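You operate a simulated robot arm through the tools that you are given. There is no shell and no other tool.

You run a simulated robot arm. Do the job below in one go: nothing can be reset, and whatever is moved stays where it is left.

## Task
Put things in order on the top of the steel workbench. At the end: the white bearing box from the top of the steel workbench stands where the white bottle (marked "DEGREASER") stood; the grey round pad stands where the stepped ring stood; the stepped ring stands where the white bearing box stood; the white bottle is on the blue tray; whatever was shut is shut again. Leave all else as you found it, and nothing knocked over. Set down upright: bottle.

It is judged by the outcome, as a careful person would: the job done as asked, and still so three seconds after it is handed in. It fails if anything else is knocked over, pushed out of place, dropped, spilled or broken.

## Robot
A 7-joint arm with a two-finger parallel gripper, fixed in place. Base frame: the origin is at the foot of the arm, x ahead of it, y to its left, z up; the work surface is at about z = 880. Units: mm, degrees, N and s.
With the tool pointing down near the work surface it reaches from about 100 to 640 mm from the base axis. Its first joint turns from -66.0 to 66.0 degrees. Payload 1.57 kg.
Tool frame: the origin (TCP) lies between the finger pads and is the grasp point; the fingertips stand 30 mm ahead of it; z points along the fingers, y is the line along which they close. The gripper opens to 80 mm. The fingers are 17 mm wide and 12 mm thick; the gripper's body (40 by 82 mm) begins 80 mm behind the TCP.
Orientation is that of the tool frame in the base frame, as a unit quaternion [w, x, y, z]. With the fingers straight down and closing along the base's y, the tool's x points along the base's -x, its y along +y and its z along -z.

## Interface
- The arm moves only by the tool play_rows. Its argument "commands" is one flat list of numbers, 7 for each row, row after row: the gripper command, from -1 (shut) to 1 (fully open), values between in proportion, then the shift along the base's x, y, z in mm, then the turn, a rotation vector about the base's x, y, z in degrees. In form: [jaw, tx, ty, tz, ax, ay, az, jaw, tx, ty, tz, ax, ay, az, ...]. A call has 1 to 20 rows; each row is the pose to reach, as a shift and turn from the pose commanded when the call began. A row lasts 0.2 s, in which the tool goes at most 50 mm and 8.6 degrees; a call with a longer step from one row to the next is refused whole, and so is a gripper value outside its range. Where a pose cannot be reached the arm comes as near as it can. A force on the tool above 40 N (or 10 N above the force at the start of the call, whichever is more), or a blocked arm, ends the call early, and 0.2 s more pass. Each finger travels about 72 mm/s and halts on what it meets, pressing with about 43 N; the grip force reading is that of the motor and also rises with nothing between the fingers. The clock runs only during rows and for 0.2 s after the last one: add rows that repeat a pose to give the fingers time. The reply holds the time, the measured pose of the TCP, the force on the tool along the base axes, the opening and the grip force, in the units named above and with some noise, with the torque about the TCP (base axes, N m) and any sound that the robot's microphone picked up.
- Cameras (640 x 400 px; columns grow to the right, rows downward): "scene" is fixed at [71.8, 445.9, 1431.8]; the picture's right is [-0.60, -0.80, 0.00], its down [-0.41, 0.31, -0.86] and it looks along [0.68, -0.52, -0.52] (base axes); focal length 318 px, centre (320, 200). "wrist" rides on the gripper at [72, -7, -122] in the tool frame; the picture's right is [0.09, 1.00, 0.00], its down [-0.84, 0.08, -0.54] and it looks along [-0.54, 0.05, 0.84] (tool axes); focal length 238 px, centre (320, 200). There is no depth. A picture from a camera that has moved, and an enlarged one, comes with that camera's place and axes in the base frame and with its lens.
- get_image(camera): a new picture of that camera. It takes no simulated time.
- enlarge(camera, box): a new picture of the part [left, top, right, bottom] of that camera's present view, enlarged. It takes no simulated time.
- job_done(): hands the job in; it is judged then, once.

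Places have to be worked out from the pictures, the camera data and where the tool is seen. Open the gripper and draw the arm clear of the work before you hand the job in, unless the task says otherwise.

The tools are called after "Emit:" by a JSON object that holds its "fn" and its "kwargs". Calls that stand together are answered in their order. play_rows: Moves the arm, as the interface text tells. Its arguments: {"type":"object","properties":{"commands":{"type":"array","items":{"type":"number"}}},"required":["commands"]} The other tools are called the same way: get_image (camera) takes a picture; enlarge (camera, box) takes an enlarged picture of a part of a camera's view; job_done () hands the job in.

At the start:

```text
clock: 0.0
tool_pos: [403.3, -86.6, 1217.0]
ee_rot: [0.0, 0.0, 1.0, 0.0]
force: [-0.2, 0.5, -0.2]
moment: [-0.02, 0.04, 0.01]
gripper_width: 80.1
grasp_force: 0.0
```

scene: 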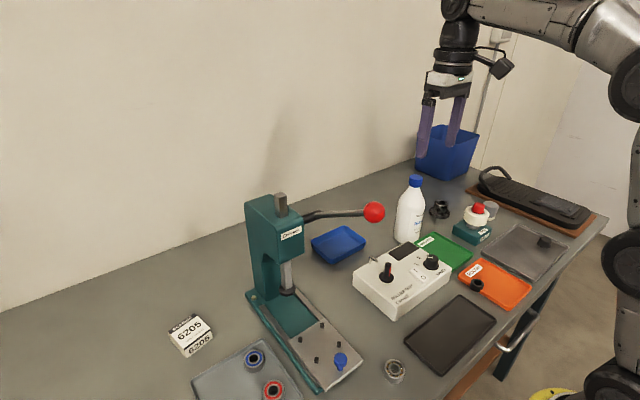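
wrist: 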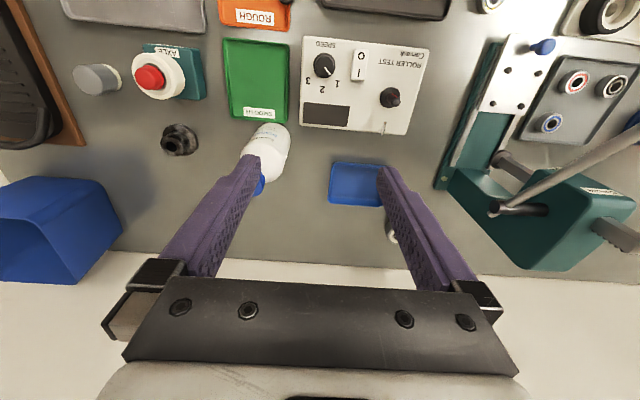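

I start by looking more closely at the scene to identify the objects.

Emit:
{"fn": "enlarge", "kwargs": {"camera": "scene", "box": [380, 150, 620, 300]}}

Emit:
{"fn": "enlarge", "kwargs": {"camera": "scene", "box": [150, 180, 450, 400]}}

Emit:
{"fn": "enlarge", "kwargs": {"camera": "wrist", "box": [0, 0, 320, 200]}}

Emit:
{"fn": "enlarge", "kwargs": {"camera": "wrist", "box": [320, 0, 640, 200]}}

```text
2.67 times, centred on (500, 225) of scene
camera zoom: at [71.8, 445.9, 1431.8], right [-0.6, -0.8, 0.0], down [-0.41, 0.31, -0.86], along [0.68, -0.52, -0.52], focal length 849 px, centre (-160, 133)
```

zoom: 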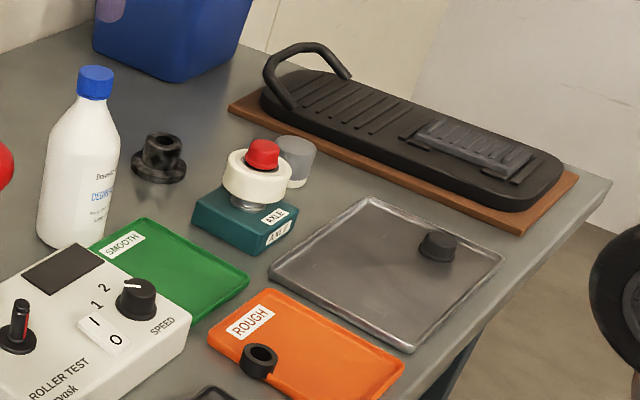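

```text
1.82 times, centred on (300, 290) of scene
camera zoom: at [71.8, 445.9, 1431.8], right [-0.6, -0.8, 0.0], down [-0.41, 0.31, -0.86], along [0.68, -0.52, -0.52], focal length 579 px, centre (356, 36)
```

zoom: 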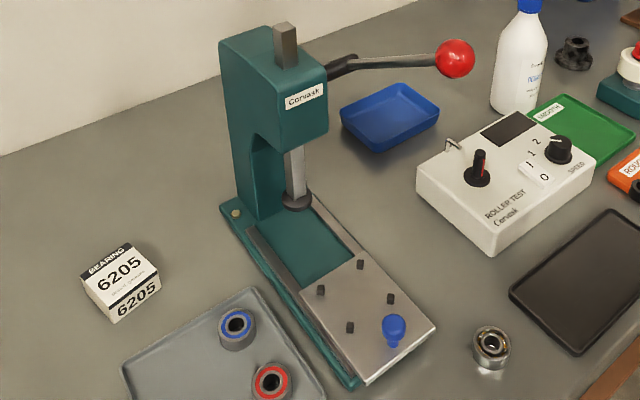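

```text
2.00 times, centred on (160, 100) of wrist
camera zoom: at [330.6, -94.9, 1337.4], right [-0.09, 1.0, 0.0], down [0.84, 0.08, 0.54], along [0.54, 0.05, -0.84], focal length 477 px, centre (640, 400)
```

zoom: 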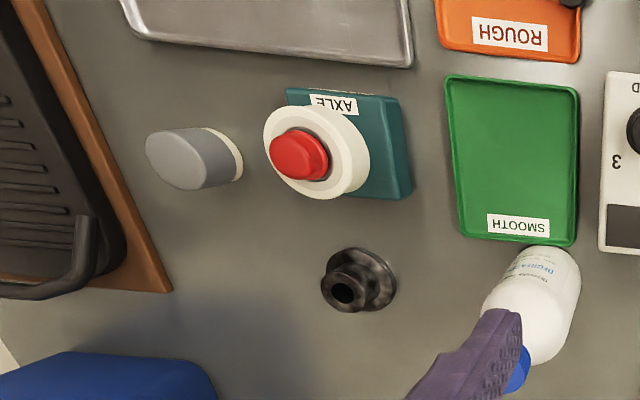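

```text
2.00 times, centred on (480, 100) of wrist
camera zoom: at [330.6, -94.9, 1337.4], right [-0.09, 1.0, 0.0], down [0.84, 0.08, 0.54], along [0.54, 0.05, -0.84], focal length 477 px, centre (0, 400)
```

zoom: 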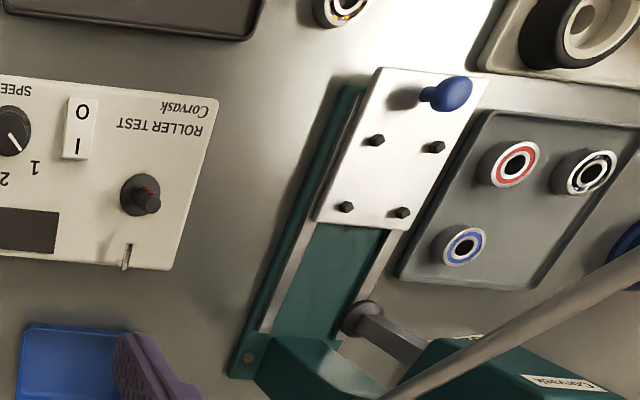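

Let me zoom closer on the bearing box, the press lever and the pad to size them.

Emit:
{"fn": "enlarge", "kwargs": {"camera": "scene", "box": [150, 300, 230, 370]}}

Emit:
{"fn": "enlarge", "kwargs": {"camera": "scene", "box": [230, 180, 400, 300]}}

Emit:
{"fn": "enlarge", "kwargs": {"camera": "scene", "box": [420, 180, 520, 250]}}

Emit:
{"fn": "enlarge", "kwargs": {"camera": "scene", "box": [370, 160, 460, 260]}}

```text
5.71 times, centred on (190, 335) of scene
camera zoom: at [71.8, 445.9, 1431.8], right [-0.6, -0.8, 0.0], down [-0.41, 0.31, -0.86], along [0.68, -0.52, -0.52], focal length 1818 px, centre (1063, -571)
```

zoom: 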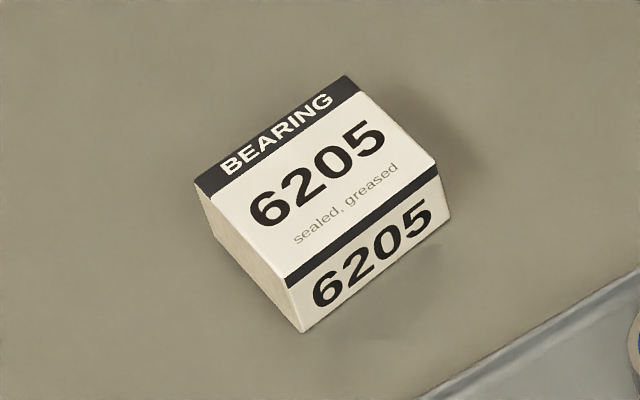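

```text
3.33 times, centred on (315, 240) of scene
camera zoom: at [71.8, 445.9, 1431.8], right [-0.6, -0.8, 0.0], down [-0.41, 0.31, -0.86], along [0.68, -0.52, -0.52], focal length 1061 px, centre (337, 67)
```

zoom: 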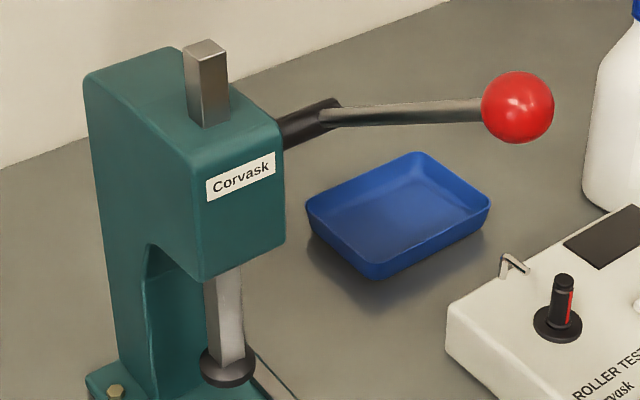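

```text
5.71 times, centred on (470, 215) of scene
camera zoom: at [71.8, 445.9, 1431.8], right [-0.6, -0.8, 0.0], down [-0.41, 0.31, -0.86], along [0.68, -0.52, -0.52], focal length 1818 px, centre (-537, 114)
```

zoom: 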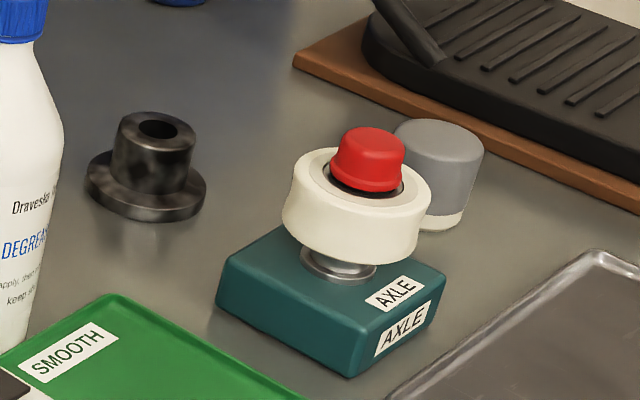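

```text
4.00 times, centred on (415, 210) of scene
camera zoom: at [71.8, 445.9, 1431.8], right [-0.6, -0.8, 0.0], down [-0.41, 0.31, -0.86], along [0.68, -0.52, -0.52], focal length 1273 px, centre (-60, 160)
```

zoom: 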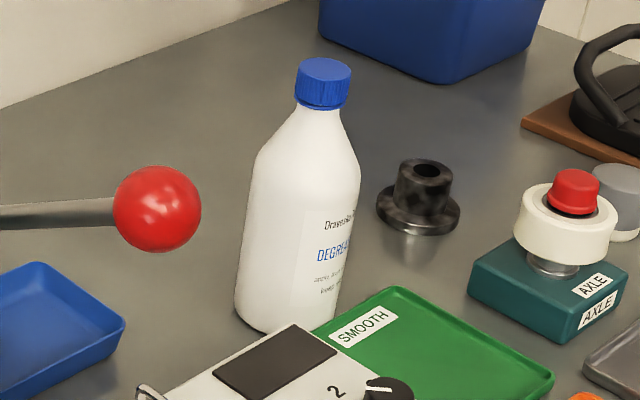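

The lever ball triangulates to about (318,164,1186), with the rod running back to about (479,134,1096). I'll move right and a little up to view the pad, ring and bottle from the wrist camera.

Emit:
{"fn": "play_rows", "kwargs": {"commands": [1, 0, -40, 10, 0, 0, 0, 1, 0, -80, 20, 0, 0, 0, 1, 0, -120, 30, 0, 0, 0, 1, -10, -160, 40, 0, 0, 0, 1, -20, -190, 50, 0, 0, 0, 1, -20, -190, 50, 0, 0, 0]}}

Emit:
{"fn": "get_image", "kwargs": {"camera": "wrist"}}

Emit:
{"fn": "get_image", "kwargs": {"camera": "scene"}}

```text
clock: 1.4
tool_pos: [377.3, -266.6, 1254.7]
ee_rot: [0.0, 0.0, 1.0, 0.0]
force: [0.0, 0.2, 0.7]
moment: [-0.01, -0.01, 0.02]
gripper_width: 79.9
grasp_force: 0.1
out of reach, approached as far as the arm can: row 4, 5, 6
```

```text
taken
camera wrist: at [306.0, -274.4, 1374.4], right [-0.09, 1.0, 0.0], down [0.84, 0.08, 0.54], along [0.54, 0.05, -0.84], focal length 238 px, centre (320, 200)
```

wrist: 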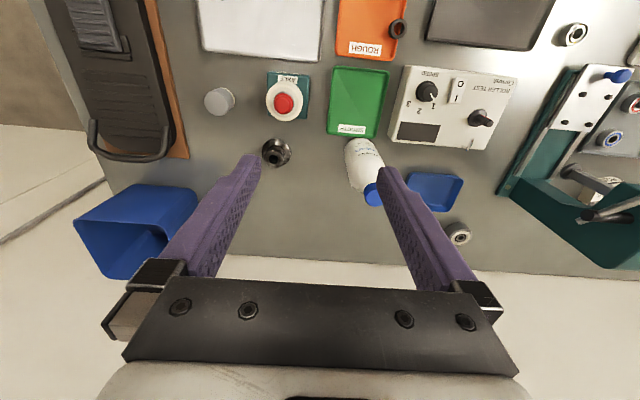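

```text
taken
```

scene: 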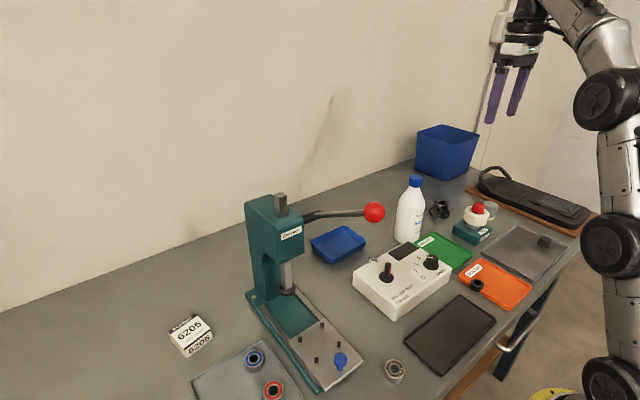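

The arm is at its reach limit at that height, so I stay lower from now on. Enlarging the wrist view to measure pad, ring, bottle and tray.

Emit:
{"fn": "enlarge", "kwargs": {"camera": "wrist", "box": [190, 60, 320, 180]}}

Emit:
{"fn": "enlarge", "kwargs": {"camera": "wrist", "box": [320, 110, 480, 250]}}

```text
3.33 times, centred on (255, 120) of wrist
camera zoom: at [306.0, -274.4, 1374.4], right [-0.09, 1.0, 0.0], down [0.84, 0.08, 0.54], along [0.54, 0.05, -0.84], focal length 794 px, centre (537, 467)
```

zoom: 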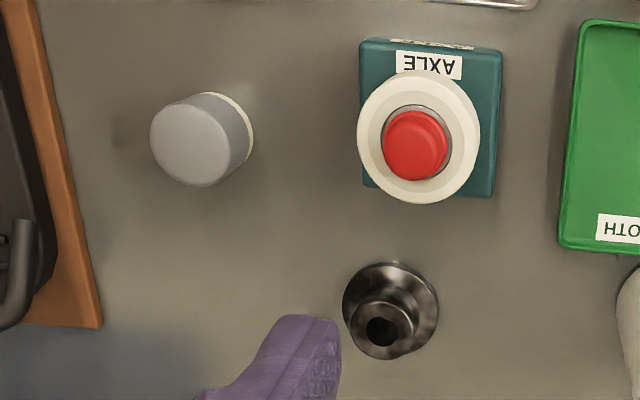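

```text
2.86 times, centred on (400, 180) of wrist
camera zoom: at [306.0, -274.4, 1374.4], right [-0.09, 1.0, 0.0], down [0.84, 0.08, 0.54], along [0.54, 0.05, -0.84], focal length 681 px, centre (91, 257)
```

zoom: 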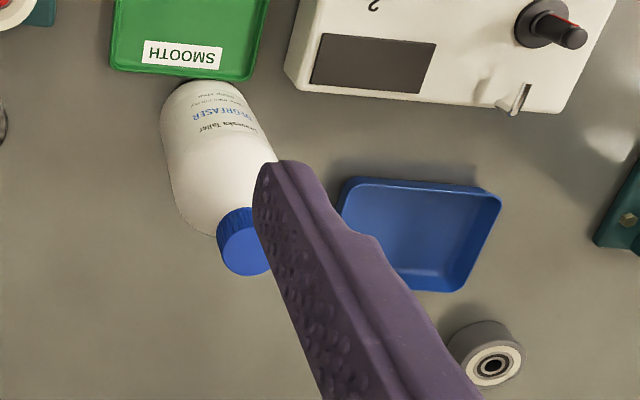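

Estimates: pad ≈ (409,-456), ring ≈ (506,-351), bottle ≈ (490,-175) with its cap top at z ≈ 1068, and tray centre ≈ (568,6). I'll move in front of the bottle for a cleaner look at it between the fingers.

Emit:
{"fn": "play_rows", "kwargs": {"commands": [1, 0, 30, -20, 0, 0, 0, 1, 5, 60, -40, 0, 0, 0, 1, 5, 90, -70, 0, 0, 0, 1, 5, 90, -70, 0, 0, 0]}}

Emit:
{"fn": "get_image", "kwargs": {"camera": "wrist"}}

```text
clock: 2.4
tool_pos: [384.9, -177.8, 1184.0]
ee_rot: [0.001, 0.0, 1.0, 0.0]
force: [-0.5, -0.6, -0.6]
moment: [0.01, -0.02, -0.01]
gripper_width: 79.9
grasp_force: 0.0
```

```text
taken
camera wrist: at [311.7, -184.1, 1303.9], right [-0.09, 1.0, 0.0], down [0.84, 0.08, 0.54], along [0.54, 0.05, -0.84], focal length 238 px, centre (320, 200)
```

wrist: 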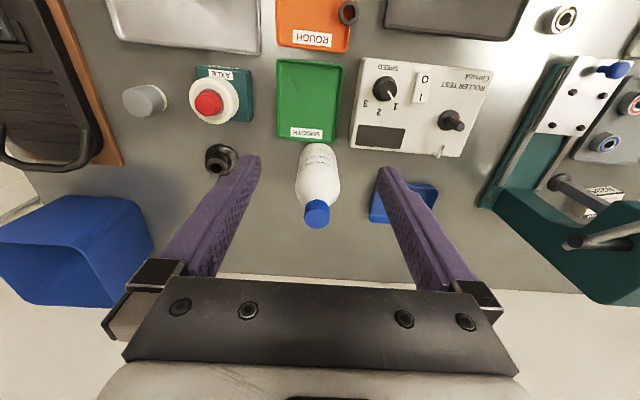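

The bottle is now clearly visible between the fingers; enlarging to measure it.

Emit:
{"fn": "enlarge", "kwargs": {"camera": "wrist", "box": [270, 120, 390, 240]}}

Emit:
{"fn": "enlarge", "kwargs": {"camera": "wrist", "box": [540, 150, 640, 260]}}

```text
3.33 times, centred on (330, 180) of wrist
camera zoom: at [311.7, -184.1, 1303.9], right [-0.09, 1.0, 0.0], down [0.84, 0.08, 0.54], along [0.54, 0.05, -0.84], focal length 794 px, centre (287, 267)
```

zoom: 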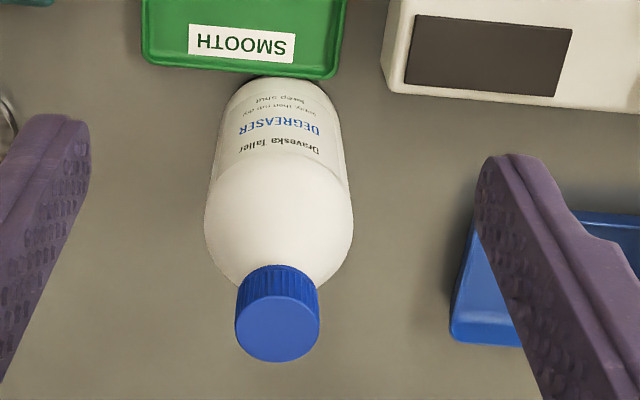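

```text
3.64 times, centred on (590, 205) of wrist
camera zoom: at [311.7, -184.1, 1303.9], right [-0.09, 1.0, 0.0], down [0.84, 0.08, 0.54], along [0.54, 0.05, -0.84], focal length 867 px, centre (-662, 182)
```

zoom: 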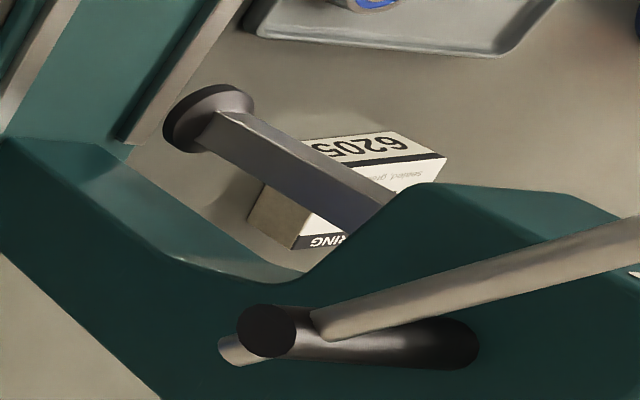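

The bottle sits at about (489.5,-172.5): body about 65 mm wide, cap top about 1068. I go down to z ≈ 1130 and move over it, staying above the cap.

Emit:
{"fn": "play_rows", "kwargs": {"commands": [1, 0, 0, -27, 0, 0, 0, 1, 0, 2, -54, 0, 0, 0, 1, 35, 4, -54, 0, 0, 0, 1, 70, 5, -54, 0, 0, 0, 1, 104.5, 5, -54, 0, 0, 0, 1, 104.5, 5, -54, 0, 0, 0]}}

Emit:
{"fn": "get_image", "kwargs": {"camera": "wrist"}}

Emit:
{"fn": "get_image", "kwargs": {"camera": "scene"}}

```text
clock: 3.8
tool_pos: [487.4, -171.9, 1129.3]
ee_rot: [0.001, 0.0, 1.0, 0.001]
force: [-0.9, 0.9, -0.1]
moment: [0.0, -0.01, 0.0]
gripper_width: 79.9
grasp_force: 0.1
```

```text
taken
camera wrist: at [415.8, -178.8, 1249.7], right [-0.09, 1.0, 0.0], down [0.84, 0.08, 0.54], along [0.54, 0.05, -0.84], focal length 238 px, centre (320, 200)
```

wrist: 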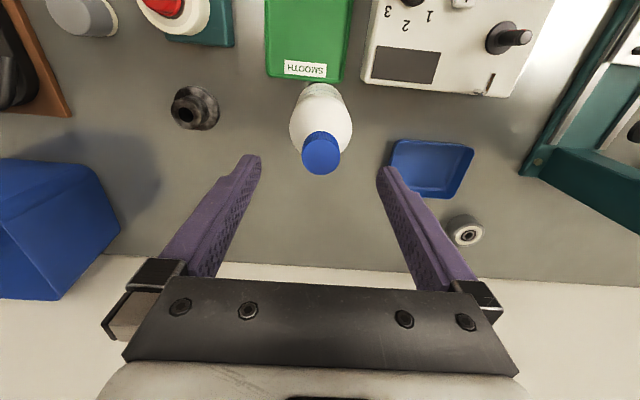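

```text
taken
```

scene: 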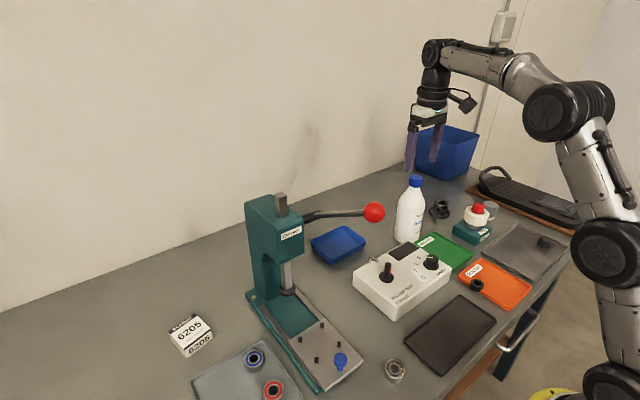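

The cap sits centred between the fingertips, at about (487.5,-171.5). I lower in small steps and check before passing the shoulder.

Emit:
{"fn": "play_rows", "kwargs": {"commands": [1, 0, 0, -25, 0, 0, 0, 1, 0, 0, -50, 0, 0, 0, 1, 0, 0, -70, 0, 0, 0, 1, 0, 0, -84, 0, 0, 0, 1, 0, 0, -84, 0, 0, 0]}}

Emit:
{"fn": "get_image", "kwargs": {"camera": "wrist"}}

Emit:
{"fn": "enlarge", "kwargs": {"camera": "scene", "box": [370, 80, 500, 260]}}

```text
clock: 5.0
tool_pos: [486.4, -172.4, 1045.2]
ee_rot: [0.001, 0.0, 1.0, 0.001]
force: [0.3, 0.5, -0.9]
moment: [-0.04, 0.0, 0.02]
gripper_width: 80.0
grasp_force: 0.0
```

```text
taken
camera wrist: at [415.2, -180.8, 1164.9], right [-0.09, 1.0, 0.0], down [0.84, 0.08, 0.54], along [0.54, 0.05, -0.84], focal length 238 px, centre (320, 200)
```

wrist: 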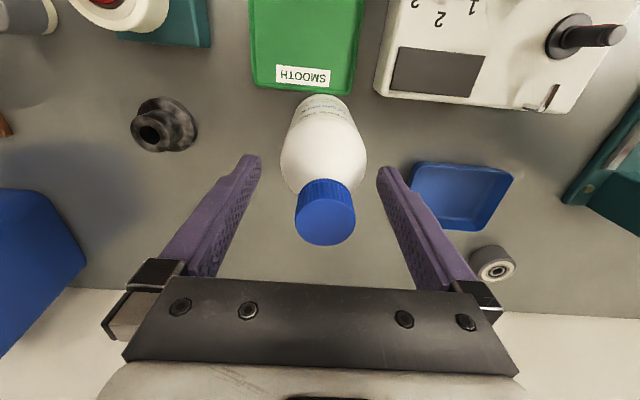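

```text
2.22 times, centred on (435, 170) of scene
camera zoom: at [71.8, 445.9, 1431.8], right [-0.6, -0.8, 0.0], down [-0.41, 0.31, -0.86], along [0.68, -0.52, -0.52], focal length 707 px, centre (64, 267)
```

zoom: 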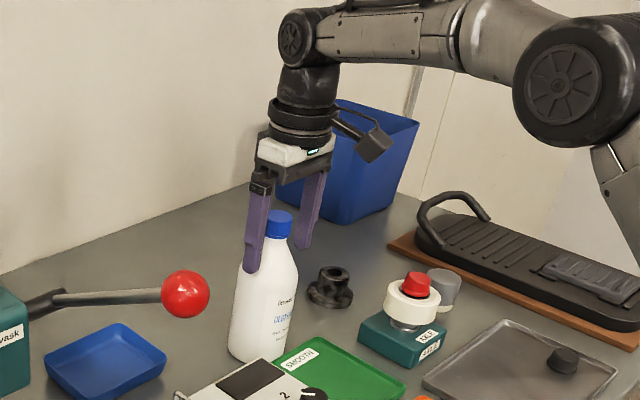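

The fingers straddle the bottle with clearance; the cap is within about 2 mm of centred. I go down to z ≈ 1000 (palm still 12 mm above the cap) and close on the body.

Emit:
{"fn": "play_rows", "kwargs": {"commands": [1, 3, 1, -15, 0, 0, 0, 1, 3, 1, -30, 0, 0, 0, 1, 3, 1, -44, 0, 0, 0, 1, 3, 1, -44, 0, 0, 0]}}

Emit:
{"fn": "get_image", "kwargs": {"camera": "wrist"}}

Emit:
{"fn": "enlarge", "kwargs": {"camera": "scene", "box": [370, 80, 500, 260]}}

```text
clock: 6.0
tool_pos: [488.6, -172.0, 1000.7]
ee_rot: [0.001, -0.001, 1.0, 0.0]
force: [-0.8, 0.3, -0.4]
moment: [0.01, -0.01, 0.01]
gripper_width: 80.0
grasp_force: 0.1
```

```text
taken
camera wrist: at [417.5, -179.8, 1121.3], right [-0.09, 1.0, 0.0], down [0.84, 0.08, 0.54], along [0.54, 0.05, -0.84], focal length 238 px, centre (320, 200)
```

wrist: 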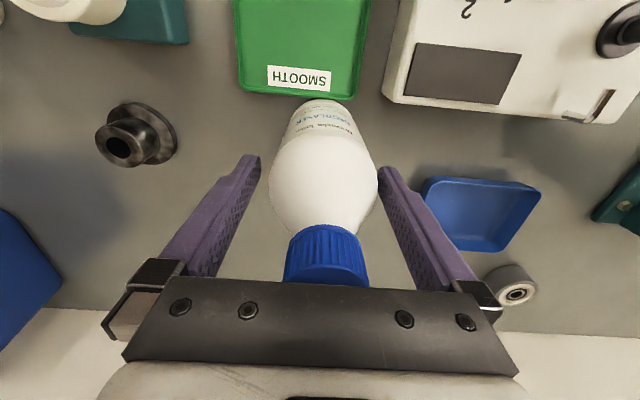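

```text
2.22 times, centred on (435, 170) of scene
camera zoom: at [71.8, 445.9, 1431.8], right [-0.6, -0.8, 0.0], down [-0.41, 0.31, -0.86], along [0.68, -0.52, -0.52], focal length 707 px, centre (64, 267)
```

zoom: 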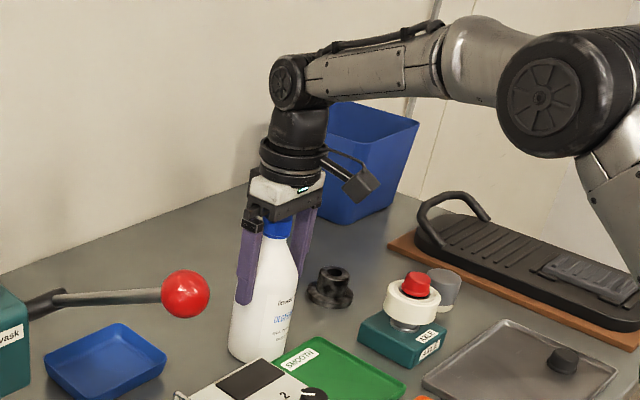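

The fingers straddle the body; closing the grip now.

Emit:
{"fn": "play_rows", "kwargs": {"commands": [0.5, 0, 0, 0, 0, 0, 0, -1, 0, 0, 0, 0, 0, 0, -1, 0, 0, 0, 0, 0, 0, -1, 0, 0, 0, 0, 0, 0, -1, 0, 0, 0, 0, 0, 0]}}

Emit:
{"fn": "get_image", "kwargs": {"camera": "wrist"}}

```text
clock: 7.2
tool_pos: [489.2, -172.8, 1000.9]
ee_rot: [0.001, 0.0, 1.0, 0.001]
force: [0.1, 0.6, 0.0]
moment: [0.0, -0.03, 0.02]
gripper_width: 66.2
grasp_force: 42.8
```

```text
taken
camera wrist: at [417.5, -179.7, 1121.4], right [-0.09, 1.0, 0.0], down [0.84, 0.08, 0.54], along [0.54, 0.05, -0.84], focal length 238 px, centre (320, 200)
```

wrist: 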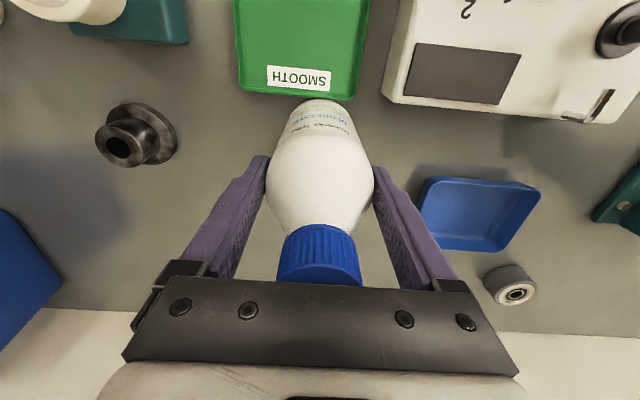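

Gripped at 66 mm. I lift 40 mm, then measure the tray accurately from the wrist view.

Emit:
{"fn": "play_rows", "kwargs": {"commands": [-1, 0, 0, 10, 0, 0, 0, -1, 0, 0, 25, 0, 0, 0, -1, 0, 0, 40, 0, 0, 0, -1, 0, 0, 40, 0, 0, 0]}}

Emit:
{"fn": "enlarge", "kwargs": {"camera": "wrist", "box": [380, 140, 560, 260]}}

Emit:
{"fn": "enlarge", "kwargs": {"camera": "scene", "box": [290, 80, 500, 280]}}

```text
clock: 8.2
tool_pos: [489.0, -171.0, 1040.2]
ee_rot: [0.001, 0.0, 1.0, 0.001]
force: [0.0, 0.2, -3.7]
moment: [0.03, -0.01, -0.01]
gripper_width: 66.2
grasp_force: 42.4
```

```text
3.33 times, centred on (470, 200) of wrist
camera zoom: at [418.6, -178.9, 1161.3], right [-0.09, 1.0, 0.0], down [0.84, 0.08, 0.54], along [0.54, 0.05, -0.84], focal length 794 px, centre (-180, 200)
```

zoom: 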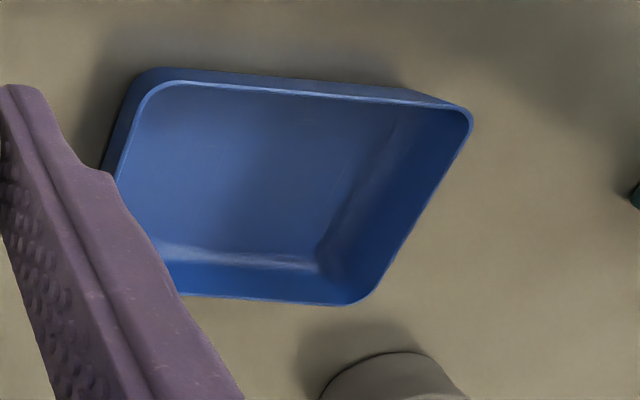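

```text
2.00 times, centred on (395, 180) of scene
camera zoom: at [71.9, 445.9, 1431.8], right [-0.6, -0.8, 0.0], down [-0.41, 0.31, -0.86], along [0.68, -0.52, -0.52], focal length 636 px, centre (170, 240)
```

zoom: 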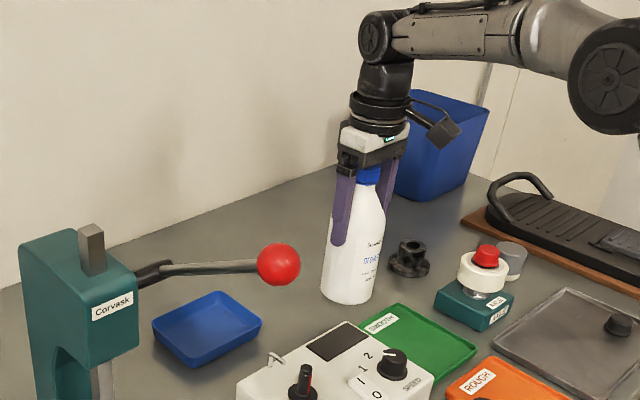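

The tray rim spans roughly x 524–615, y −53–69, centre ≈ (570,7.5). I carry the bottle there at a height where its base clears the rim by about 18 mm.

Emit:
{"fn": "play_rows", "kwargs": {"commands": [-1, 8, 18, 3, 0, 0, 0, -1, 18, 40, 5, 0, 0, 0, -1, 29, 65, 5, 0, 0, 0, -1, 41, 90, 5, 0, 0, 0, -1, 52, 115, 5, 0, 0, 0, -1, 63, 138, 5, 0, 0, 0, -1, 73, 160, 5, 0, 0, 0, -1, 80, 174, 5, 0, 0, 0, -1, 81, 178, 5, 0, 0, 0, -1, 81, 178, 5, 0, 0, 0]}}

Emit:
{"fn": "get_image", "kwargs": {"camera": "wrist"}}

Emit:
{"fn": "enlarge", "kwargs": {"camera": "scene", "box": [230, 80, 440, 300]}}

```text
clock: 10.4
tool_pos: [570.3, 5.7, 1045.7]
ee_rot: [0.001, -0.001, 1.0, 0.0]
force: [-0.1, -0.5, -4.5]
moment: [0.0, 0.01, 0.02]
gripper_width: 66.0
grasp_force: 42.8
```

```text
taken
camera wrist: at [498.7, -1.0, 1166.0], right [-0.09, 1.0, 0.0], down [0.84, 0.08, 0.54], along [0.54, 0.05, -0.84], focal length 238 px, centre (320, 200)
```

wrist: 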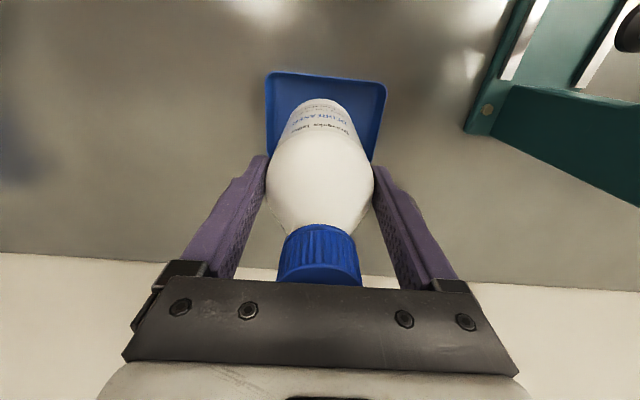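

```text
1.82 times, centred on (335, 190) of scene
camera zoom: at [71.9, 445.9, 1431.8], right [-0.6, -0.8, 0.0], down [-0.41, 0.31, -0.86], along [0.68, -0.52, -0.52], focal length 579 px, centre (293, 218)
```

zoom: 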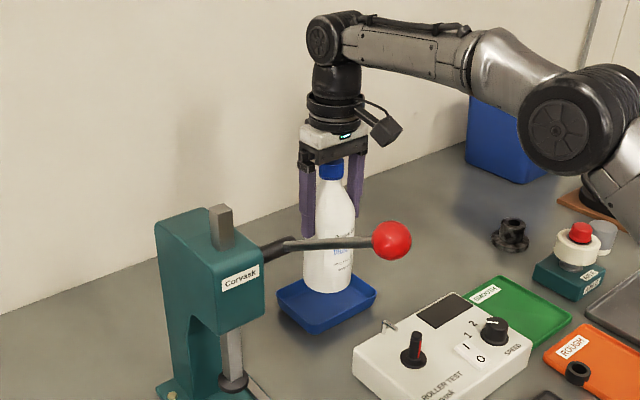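

It reached the spot above the tray; enlarging to check bottle alignment relative to the tray.

Emit:
{"fn": "enlarge", "kwargs": {"camera": "wrist", "box": [245, 60, 405, 180]}}

Emit:
{"fn": "enlarge", "kwargs": {"camera": "scene", "box": [300, 170, 380, 270]}}

```text
3.33 times, centred on (325, 120) of wrist
camera zoom: at [498.7, -1.0, 1166.0], right [-0.09, 1.0, 0.0], down [0.84, 0.08, 0.54], along [0.54, 0.05, -0.84], focal length 794 px, centre (303, 467)
```

zoom: 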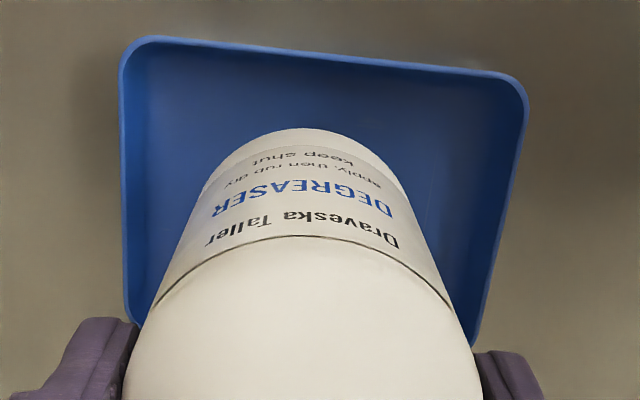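

```text
4.00 times, centred on (340, 220) of scene
camera zoom: at [71.9, 445.9, 1431.8], right [-0.6, -0.8, 0.0], down [-0.41, 0.31, -0.86], along [0.68, -0.52, -0.52], focal length 1273 px, centre (240, 120)
```

zoom: 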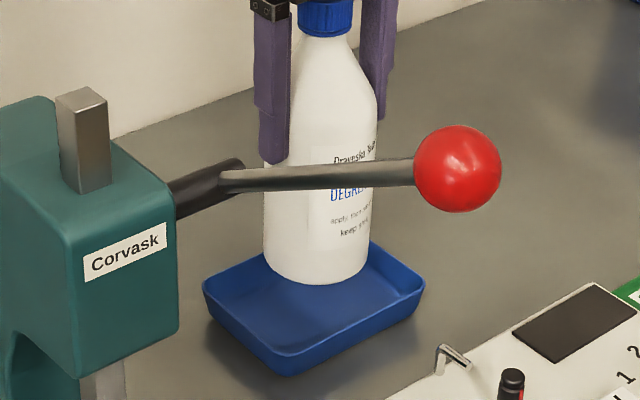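

Near rim at x ≈ 524, y −52…67; the bottle looks about 2–3 mm too far in x and 1–2 mm short in y. I correct by (−2.5,+1.5) and lower to just about rim height, then recheck.

Emit:
{"fn": "play_rows", "kwargs": {"commands": [-1, -2.5, 1.5, -8, 0, 0, 0, -1, -2.5, 1.5, -16, 0, 0, 0, -1, -2.5, 1.5, -24, 0, 0, 0, -1, -2.5, 1.5, -24, 0, 0, 0]}}

Emit:
{"fn": "enlarge", "kwargs": {"camera": "wrist", "box": [245, 60, 405, 180]}}

Emit:
{"fn": "enlarge", "kwargs": {"camera": "scene", "box": [300, 190, 380, 290]}}

```text
clock: 11.4
tool_pos: [566.6, 8.1, 1022.0]
ee_rot: [0.001, 0.0, 1.0, 0.001]
force: [0.8, -0.9, -3.8]
moment: [0.01, 0.02, 0.03]
gripper_width: 66.0
grasp_force: 43.1
```

```text
3.33 times, centred on (325, 120) of wrist
camera zoom: at [495.8, 0.0, 1142.4], right [-0.09, 1.0, 0.0], down [0.84, 0.08, 0.54], along [0.54, 0.05, -0.84], focal length 794 px, centre (303, 467)
```

zoom: 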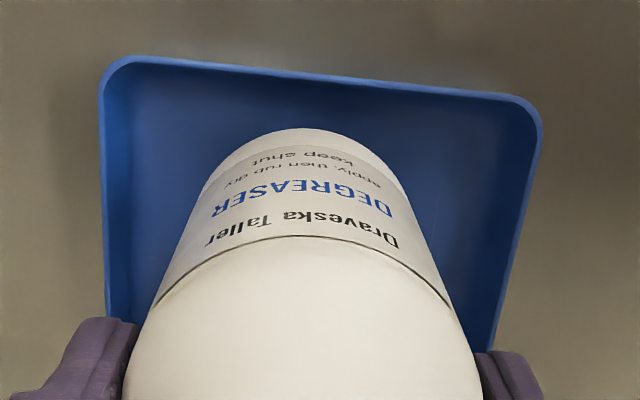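

```text
4.00 times, centred on (340, 240) of scene
camera zoom: at [71.9, 445.9, 1431.8], right [-0.6, -0.8, 0.0], down [-0.41, 0.31, -0.86], along [0.68, -0.52, -0.52], focal length 1273 px, centre (240, 40)
```

zoom: 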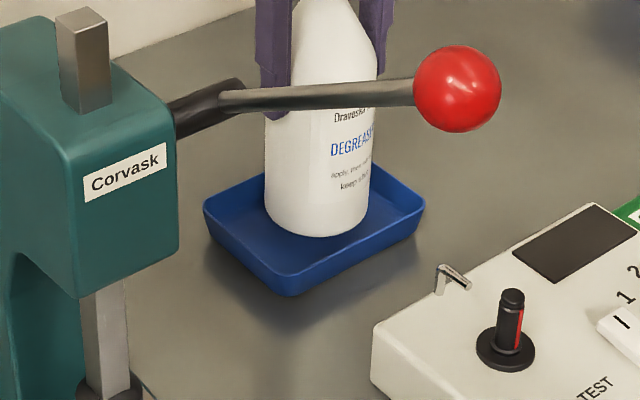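

By wrist the bottle is ~2 mm far in x, by scene ~3 mm short, so x is good; I shift y by +2 and lower gently toward the tray floor (expected TCP ≈ 1004).

Emit:
{"fn": "play_rows", "kwargs": {"commands": [-1, 0, 2, 0, 0, 0, 0, -1, 0, 2, -4, 0, 0, 0, -1, 0, 2, -8, 0, 0, 0, -1, 0, 2, -11, 0, 0, 0, -1, 0, 2, -14, 0, 0, 0, -1, 0, 2, -14, 0, 0, 0]}}

Emit:
{"fn": "enlarge", "kwargs": {"camera": "wrist", "box": [245, 60, 405, 180]}}

Emit:
{"fn": "enlarge", "kwargs": {"camera": "scene", "box": [300, 190, 380, 290]}}

```text
clock: 12.8
tool_pos: [568.9, 8.2, 1008.5]
ee_rot: [0.0, 0.0, 1.0, 0.0]
force: [-0.6, -0.2, -3.5]
moment: [0.02, 0.0, 0.0]
gripper_width: 65.9
grasp_force: 42.6
```

```text
3.33 times, centred on (325, 120) of wrist
camera zoom: at [496.7, 1.8, 1128.6], right [-0.09, 1.0, 0.0], down [0.84, 0.08, 0.54], along [0.54, 0.05, -0.84], focal length 794 px, centre (303, 467)
```

zoom: 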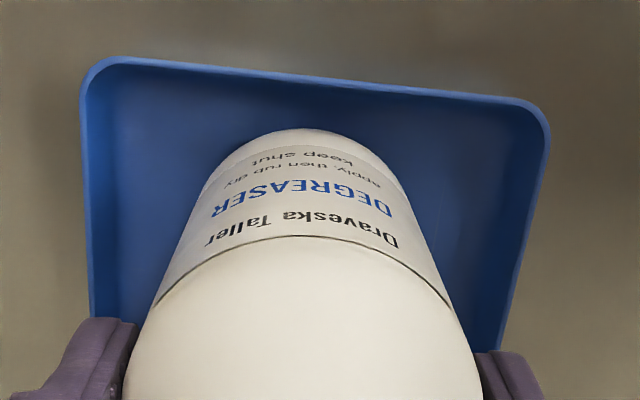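

```text
4.00 times, centred on (340, 240) of scene
camera zoom: at [71.9, 445.9, 1431.8], right [-0.6, -0.8, 0.0], down [-0.41, 0.31, -0.86], along [0.68, -0.52, -0.52], focal length 1273 px, centre (240, 40)
```

zoom: 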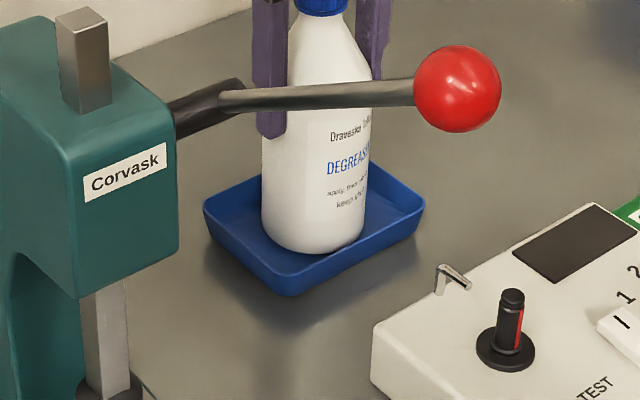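

No contact yet and the bottle looks well centred in the tray. I lower the last few millimetres gently.

Emit:
{"fn": "play_rows", "kwargs": {"commands": [-1, 0, 0, -1.5, 0, 0, 0, -1, 0, 0, -3, 0, 0, 0, -1, 0, 0, -3, 0, 0, 0]}}

```text
clock: 13.6
tool_pos: [569.0, 9.9, 1005.1]
ee_rot: [0.0, 0.0, 1.0, 0.0]
force: [0.3, 0.6, -3.5]
moment: [0.0, 0.01, -0.01]
gripper_width: 66.2
grasp_force: 43.5
```

Still hanging freely (−3.5 N). Lowering 1 mm at a time.

Emit:
{"fn": "play_rows", "kwargs": {"commands": [-1, 0, 0, -1, 0, 0, 0, -1, 0, 0, -1, 0, 0, 0]}}

Emit:
{"fn": "play_rows", "kwargs": {"commands": [-1, 0, 0, -1, 0, 0, 0, -1, 0, 0, -1, 0, 0, 0]}}

```text
clock: 14.2
tool_pos: [569.0, 9.3, 1005.1]
ee_rot: [0.003, 0.0, 1.0, 0.0]
force: [-1.4, 0.1, 3.3]
moment: [-0.18, 0.27, 0.0]
gripper_width: 66.1
grasp_force: 43.1
```

```text
clock: 14.8
tool_pos: [568.5, 8.8, 1005.6]
ee_rot: [0.003, 0.0, 1.0, 0.001]
force: [-2.8, -0.2, 11.6]
moment: [-0.2, 0.52, -0.04]
gripper_width: 65.8
grasp_force: 43.4
```

Contact: the bottle base is on the tray floor (z ≈ 884). I ease off slightly, then open slowly.

Emit:
{"fn": "play_rows", "kwargs": {"commands": [-1, 0, 0, 1, 0, 0, 0, 0.68, 0, 0, 1, 0, 0, 0, 0.72, 0, 0, 1, 0, 0, 0, 0.8, 0, 0, 1, 0, 0, 0, 1, 0, 0, 1, 0, 0, 0, 1, 0, 0, 1, 0, 0, 0]}}

Emit:
{"fn": "get_image", "kwargs": {"camera": "wrist"}}

Emit:
{"fn": "enlarge", "kwargs": {"camera": "scene", "box": [280, 150, 400, 290]}}

```text
clock: 16.2
tool_pos: [567.9, 10.1, 1003.9]
ee_rot: [0.002, 0.0, 1.0, 0.0]
force: [-1.1, 0.0, 0.4]
moment: [0.01, 0.02, 0.01]
gripper_width: 79.8
grasp_force: 0.1
```

```text
taken
camera wrist: at [496.3, 2.5, 1124.8], right [-0.09, 1.0, 0.0], down [0.84, 0.08, 0.54], along [0.54, 0.05, -0.84], focal length 238 px, centre (320, 200)
```

wrist: 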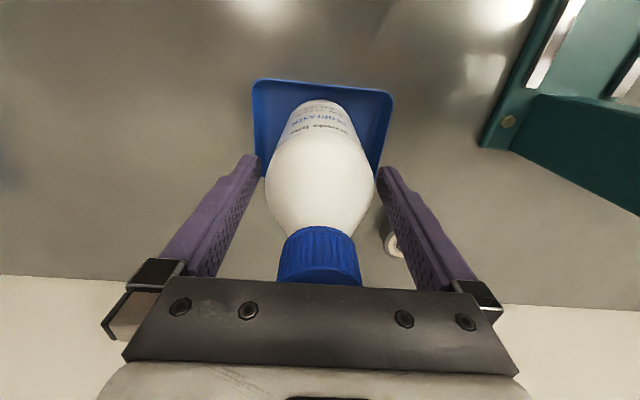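

```text
2.86 times, centred on (340, 220) of scene
camera zoom: at [71.8, 445.9, 1431.8], right [-0.6, -0.8, 0.0], down [-0.41, 0.31, -0.86], along [0.68, -0.52, -0.52], focal length 909 px, centre (263, 143)
```

zoom: 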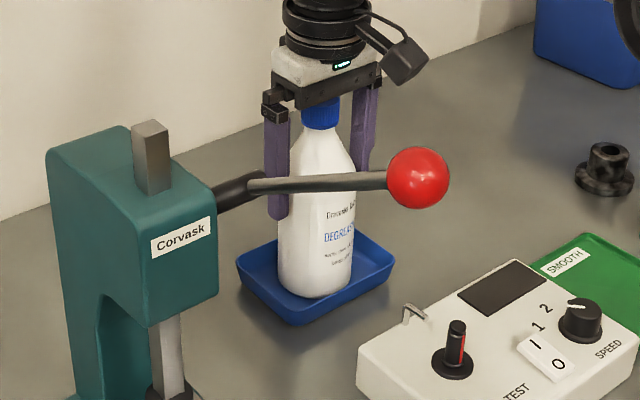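

The bottle stands upright in the tray, released. I rise 60 mm, then back off toward the robot with the fingers still straddling the neck.

Emit:
{"fn": "play_rows", "kwargs": {"commands": [1, 0, 0, 20, 0, 0, 0, 1, 0, 0, 40, 0, 0, 0, 1, 0, 0, 62, 0, 0, 0, 1, -20, 0, 66, 0, 0, 0, 1, -50, 0, 72, 0, 0, 0, 1, -85, 0, 80, 0, 0, 0, 1, -120, 0, 100, 0, 0, 0, 1, -120, 0, 100, 0, 0, 0]}}

Emit:
{"fn": "get_image", "kwargs": {"camera": "wrist"}}

Emit:
{"fn": "get_image", "kwargs": {"camera": "scene"}}

```text
clock: 18.0
tool_pos: [447.7, 12.2, 1105.6]
ee_rot: [0.002, 0.0, 1.0, 0.0]
force: [-0.9, 0.6, -0.5]
moment: [-0.02, 0.02, -0.03]
gripper_width: 80.2
grasp_force: 0.1
```

```text
taken
camera wrist: at [374.8, 4.6, 1226.1], right [-0.09, 1.0, 0.0], down [0.84, 0.08, 0.54], along [0.54, 0.05, -0.84], focal length 238 px, centre (320, 200)
```

wrist: 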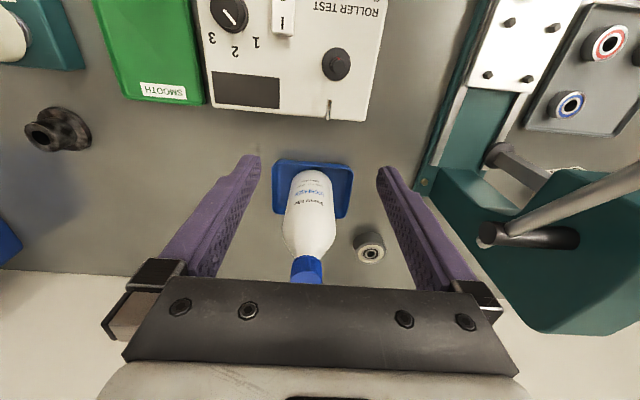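

```text
taken
```

scene: 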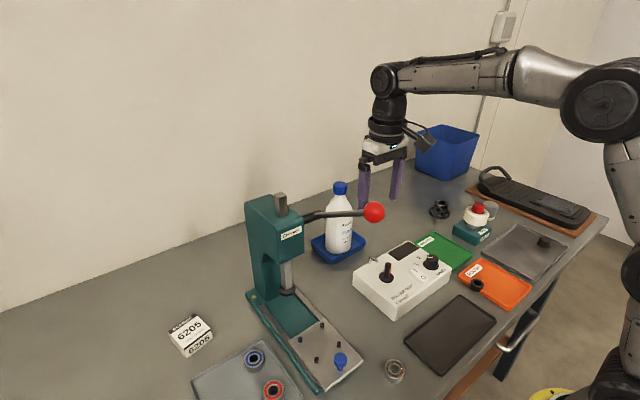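

Bottle upright in the tray. Now I go back and up to z ≈ 1265 so the fingertips clear the lever ball (top ≈ 1201), and look over the press.

Emit:
{"fn": "play_rows", "kwargs": {"commands": [1, -25, 0, 30, 0, 0, 0, 1, -50, 0, 62, 0, 0, 0, 1, -75, 5, 95, 0, 0, 0, 1, -95, 15, 128, 0, 0, 0, 1, -110, 30, 160, 0, 0, 0, 1, -110, 50, 162, 0, 0, 0, 1, -110, 50, 162, 0, 0, 0]}}

Emit:
{"fn": "get_image", "kwargs": {"camera": "wrist"}}

Emit:
{"fn": "get_image", "kwargs": {"camera": "scene"}}

```text
clock: 19.6
tool_pos: [337.7, 61.0, 1267.4]
ee_rot: [0.0, 0.0, 1.0, 0.001]
force: [0.4, -0.6, -0.3]
moment: [0.0, -0.01, 0.0]
gripper_width: 80.0
grasp_force: 0.1
```

```text
taken
camera wrist: at [266.8, 53.0, 1388.1], right [-0.09, 1.0, 0.0], down [0.84, 0.08, 0.54], along [0.54, 0.05, -0.84], focal length 238 px, centre (320, 200)
```

wrist: 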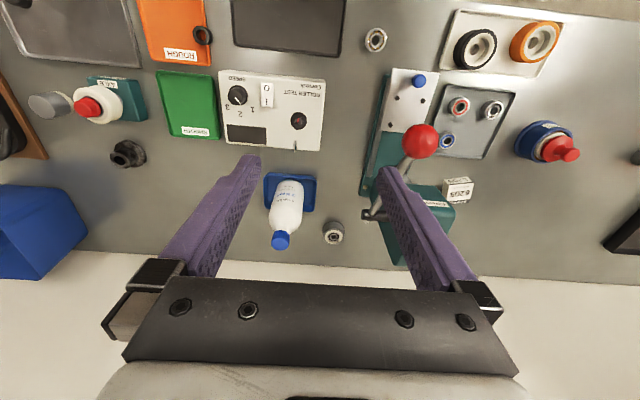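

```text
taken
```

scene: 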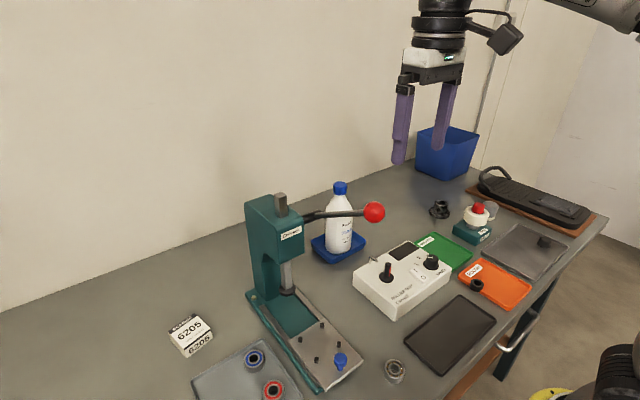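

The layout is clear now: the box lies just beyond-left of the press head. Enlarging around the press and box.

Emit:
{"fn": "enlarge", "kwargs": {"camera": "wrist", "box": [350, 60, 530, 270]}}

Emit:
{"fn": "enlarge", "kwargs": {"camera": "wrist", "box": [420, 150, 520, 230]}}

```text
1.90 times, centred on (440, 165) of wrist
camera zoom: at [266.8, 53.0, 1388.1], right [-0.09, 1.0, 0.0], down [0.84, 0.08, 0.54], along [0.54, 0.05, -0.84], focal length 454 px, centre (91, 267)
```

zoom: 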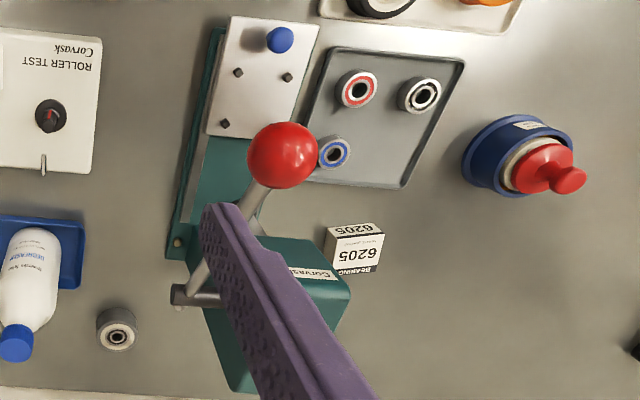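

```text
5.00 times, centred on (470, 190) of wrist
camera zoom: at [266.8, 53.0, 1388.1], right [-0.09, 1.0, 0.0], down [0.84, 0.08, 0.54], along [0.54, 0.05, -0.84], focal length 1192 px, centre (-430, 250)
```

zoom: 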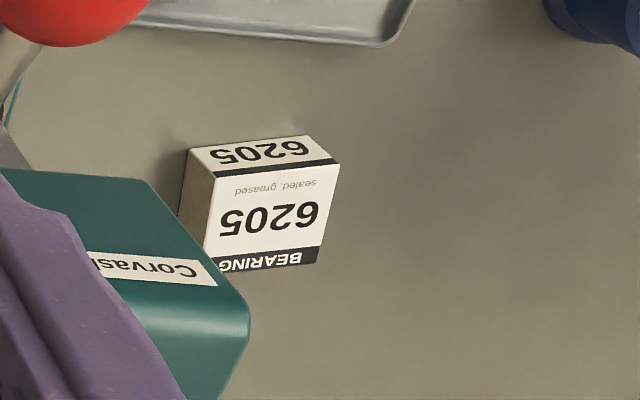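

Box ≈ (528,409), 55×55×27 mm, yaw ≈ 13°; ball ≈ (330,150,1179); press head's left face at y ≈ 253, top ≈ 1128. I cross over the ball at z ≈ 1267 (tips ~40 mm above it) to the left side.

Emit:
{"fn": "play_rows", "kwargs": {"commands": [1, -15, 30, 0, 0, 0, 0, 1, -30, 65, 0, 0, 0, 0, 1, -45, 100, 0, 0, 0, 0, 1, -55, 140, 0, 0, 0, 0, 1, -65, 180, 0, 0, 0, 0, 1, -75, 220, 0, 0, 0, 0, 1, -75, 220, 0, 0, 0, 0]}}

Emit:
{"fn": "get_image", "kwargs": {"camera": "wrist"}}

Emit:
{"fn": "get_image", "kwargs": {"camera": "scene"}}

```text
clock: 21.2
tool_pos: [265.3, 280.6, 1267.5]
ee_rot: [0.0, 0.0, 1.0, 0.0]
force: [-0.5, 0.7, 0.7]
moment: [-0.01, 0.01, 0.01]
gripper_width: 79.8
grasp_force: 0.1
```

```text
taken
camera wrist: at [192.3, 273.4, 1387.2], right [-0.09, 1.0, 0.0], down [0.84, 0.08, 0.54], along [0.54, 0.05, -0.84], focal length 238 px, centre (320, 200)
```

wrist: 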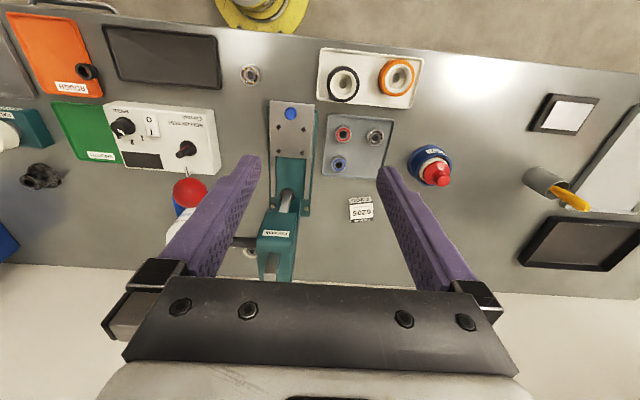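

```text
taken
```

scene: 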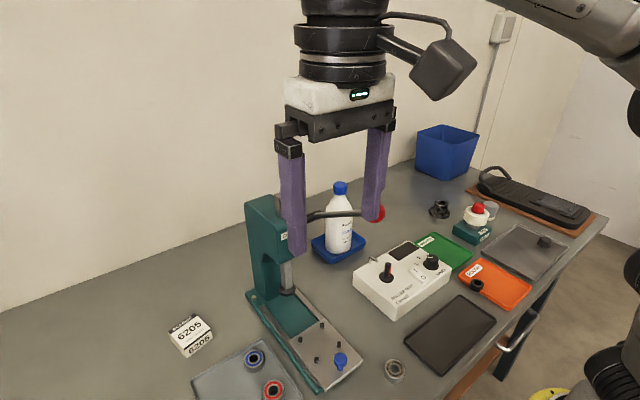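

Crossed without contact. Next I extend and descend at about 48° on the left side, clear of the press, to about (340,385,1090).

Emit:
{"fn": "play_rows", "kwargs": {"commands": [1, 8, 22, -25, 0, 0, 0, 1, 18, 44, -55, 0, 0, 0, 1, 30, 64, -85, 0, 0, 0, 1, 45, 80, -117, 0, 0, 0, 1, 60, 93, -148, 0, 0, 0, 1, 75, 104, -177, 0, 0, 0, 1, 75, 104, -177, 0, 0, 0]}}

Emit:
{"fn": "get_image", "kwargs": {"camera": "wrist"}}

Emit:
{"fn": "get_image", "kwargs": {"camera": "scene"}}

```text
clock: 22.8
tool_pos: [337.6, 384.0, 1088.4]
ee_rot: [0.002, 0.0, 1.0, 0.001]
force: [0.2, -0.3, 0.5]
moment: [-0.02, 0.0, -0.02]
gripper_width: 79.9
grasp_force: 0.0
```

```text
taken
camera wrist: at [266.3, 376.0, 1209.0], right [-0.09, 1.0, 0.0], down [0.84, 0.08, 0.54], along [0.54, 0.05, -0.84], focal length 238 px, centre (320, 200)
```

wrist: 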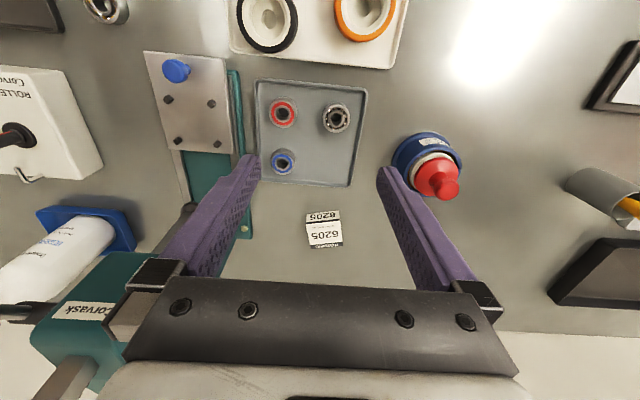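

```text
taken
```

scene: 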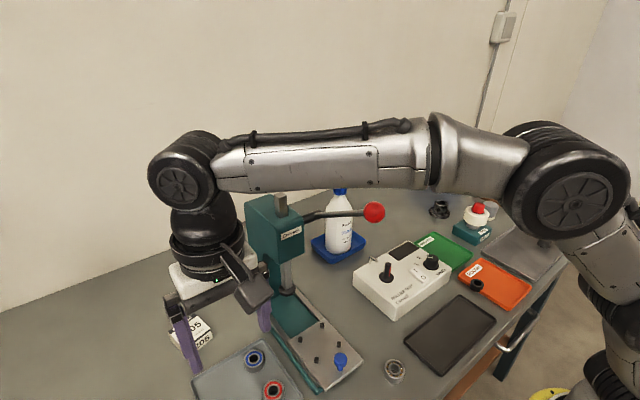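

Clear on the left. Now I yaw the gripper by 13° to match the box faces.

Emit:
{"fn": "play_rows", "kwargs": {"commands": [1, 0, 0, 0, 0, 0, 6.5, 1, 0, 0, 0, 0, 0, 13, 1, 0, 0, 0, 0, 0, 13]}}

Emit:
{"fn": "play_rows", "kwargs": {"commands": [1, 10, 2, -10, 1.5, -6.5, 0, 1, 20, 4, -20, 3, -13, 0, 1, 30, 6, -30, 4.5, -19.5, 0, 1, 30, 6, -30, 4.5, -19.5, 0]}}

Emit:
{"fn": "get_image", "kwargs": {"camera": "wrist"}}

Emit:
{"fn": "get_image", "kwargs": {"camera": "scene"}}

```text
clock: 23.6
tool_pos: [338.1, 381.6, 1089.1]
ee_rot: [0.001, -0.115, 0.993, 0.0]
force: [0.3, 0.1, 0.5]
moment: [0.02, -0.01, 0.02]
gripper_width: 80.0
grasp_force: 0.0
```

```text
clock: 24.6
tool_pos: [368.8, 390.0, 1057.6]
ee_rot: [0.174, -0.111, 0.978, 0.019]
force: [-0.7, -0.5, -0.7]
moment: [-0.04, -0.01, 0.0]
gripper_width: 80.1
grasp_force: 0.1
```

```text
taken
camera wrist: at [263.9, 357.3, 1146.9], right [-0.31, 0.95, -0.03], down [0.57, 0.21, 0.8], along [0.76, 0.23, -0.6], focal length 238 px, centre (320, 200)
```

wrist: 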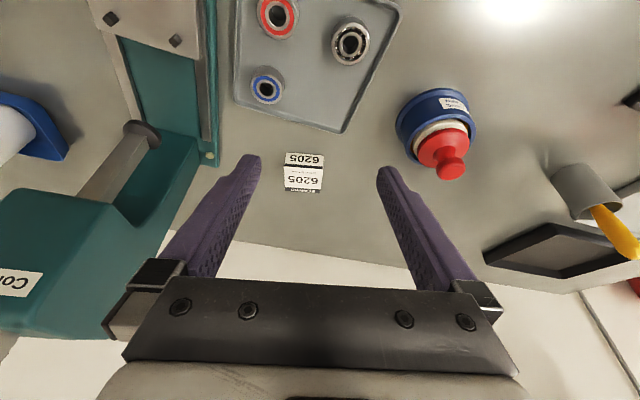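

```text
taken
```

scene: 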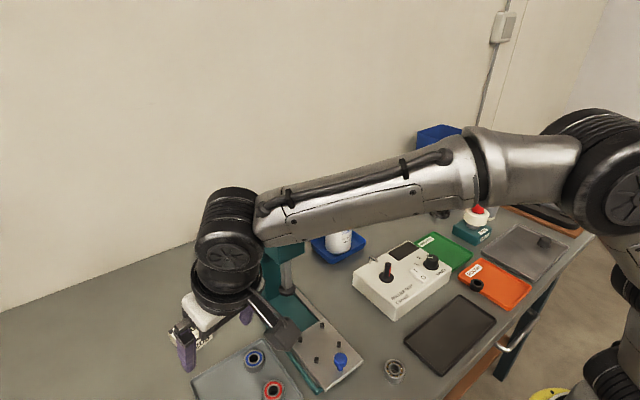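

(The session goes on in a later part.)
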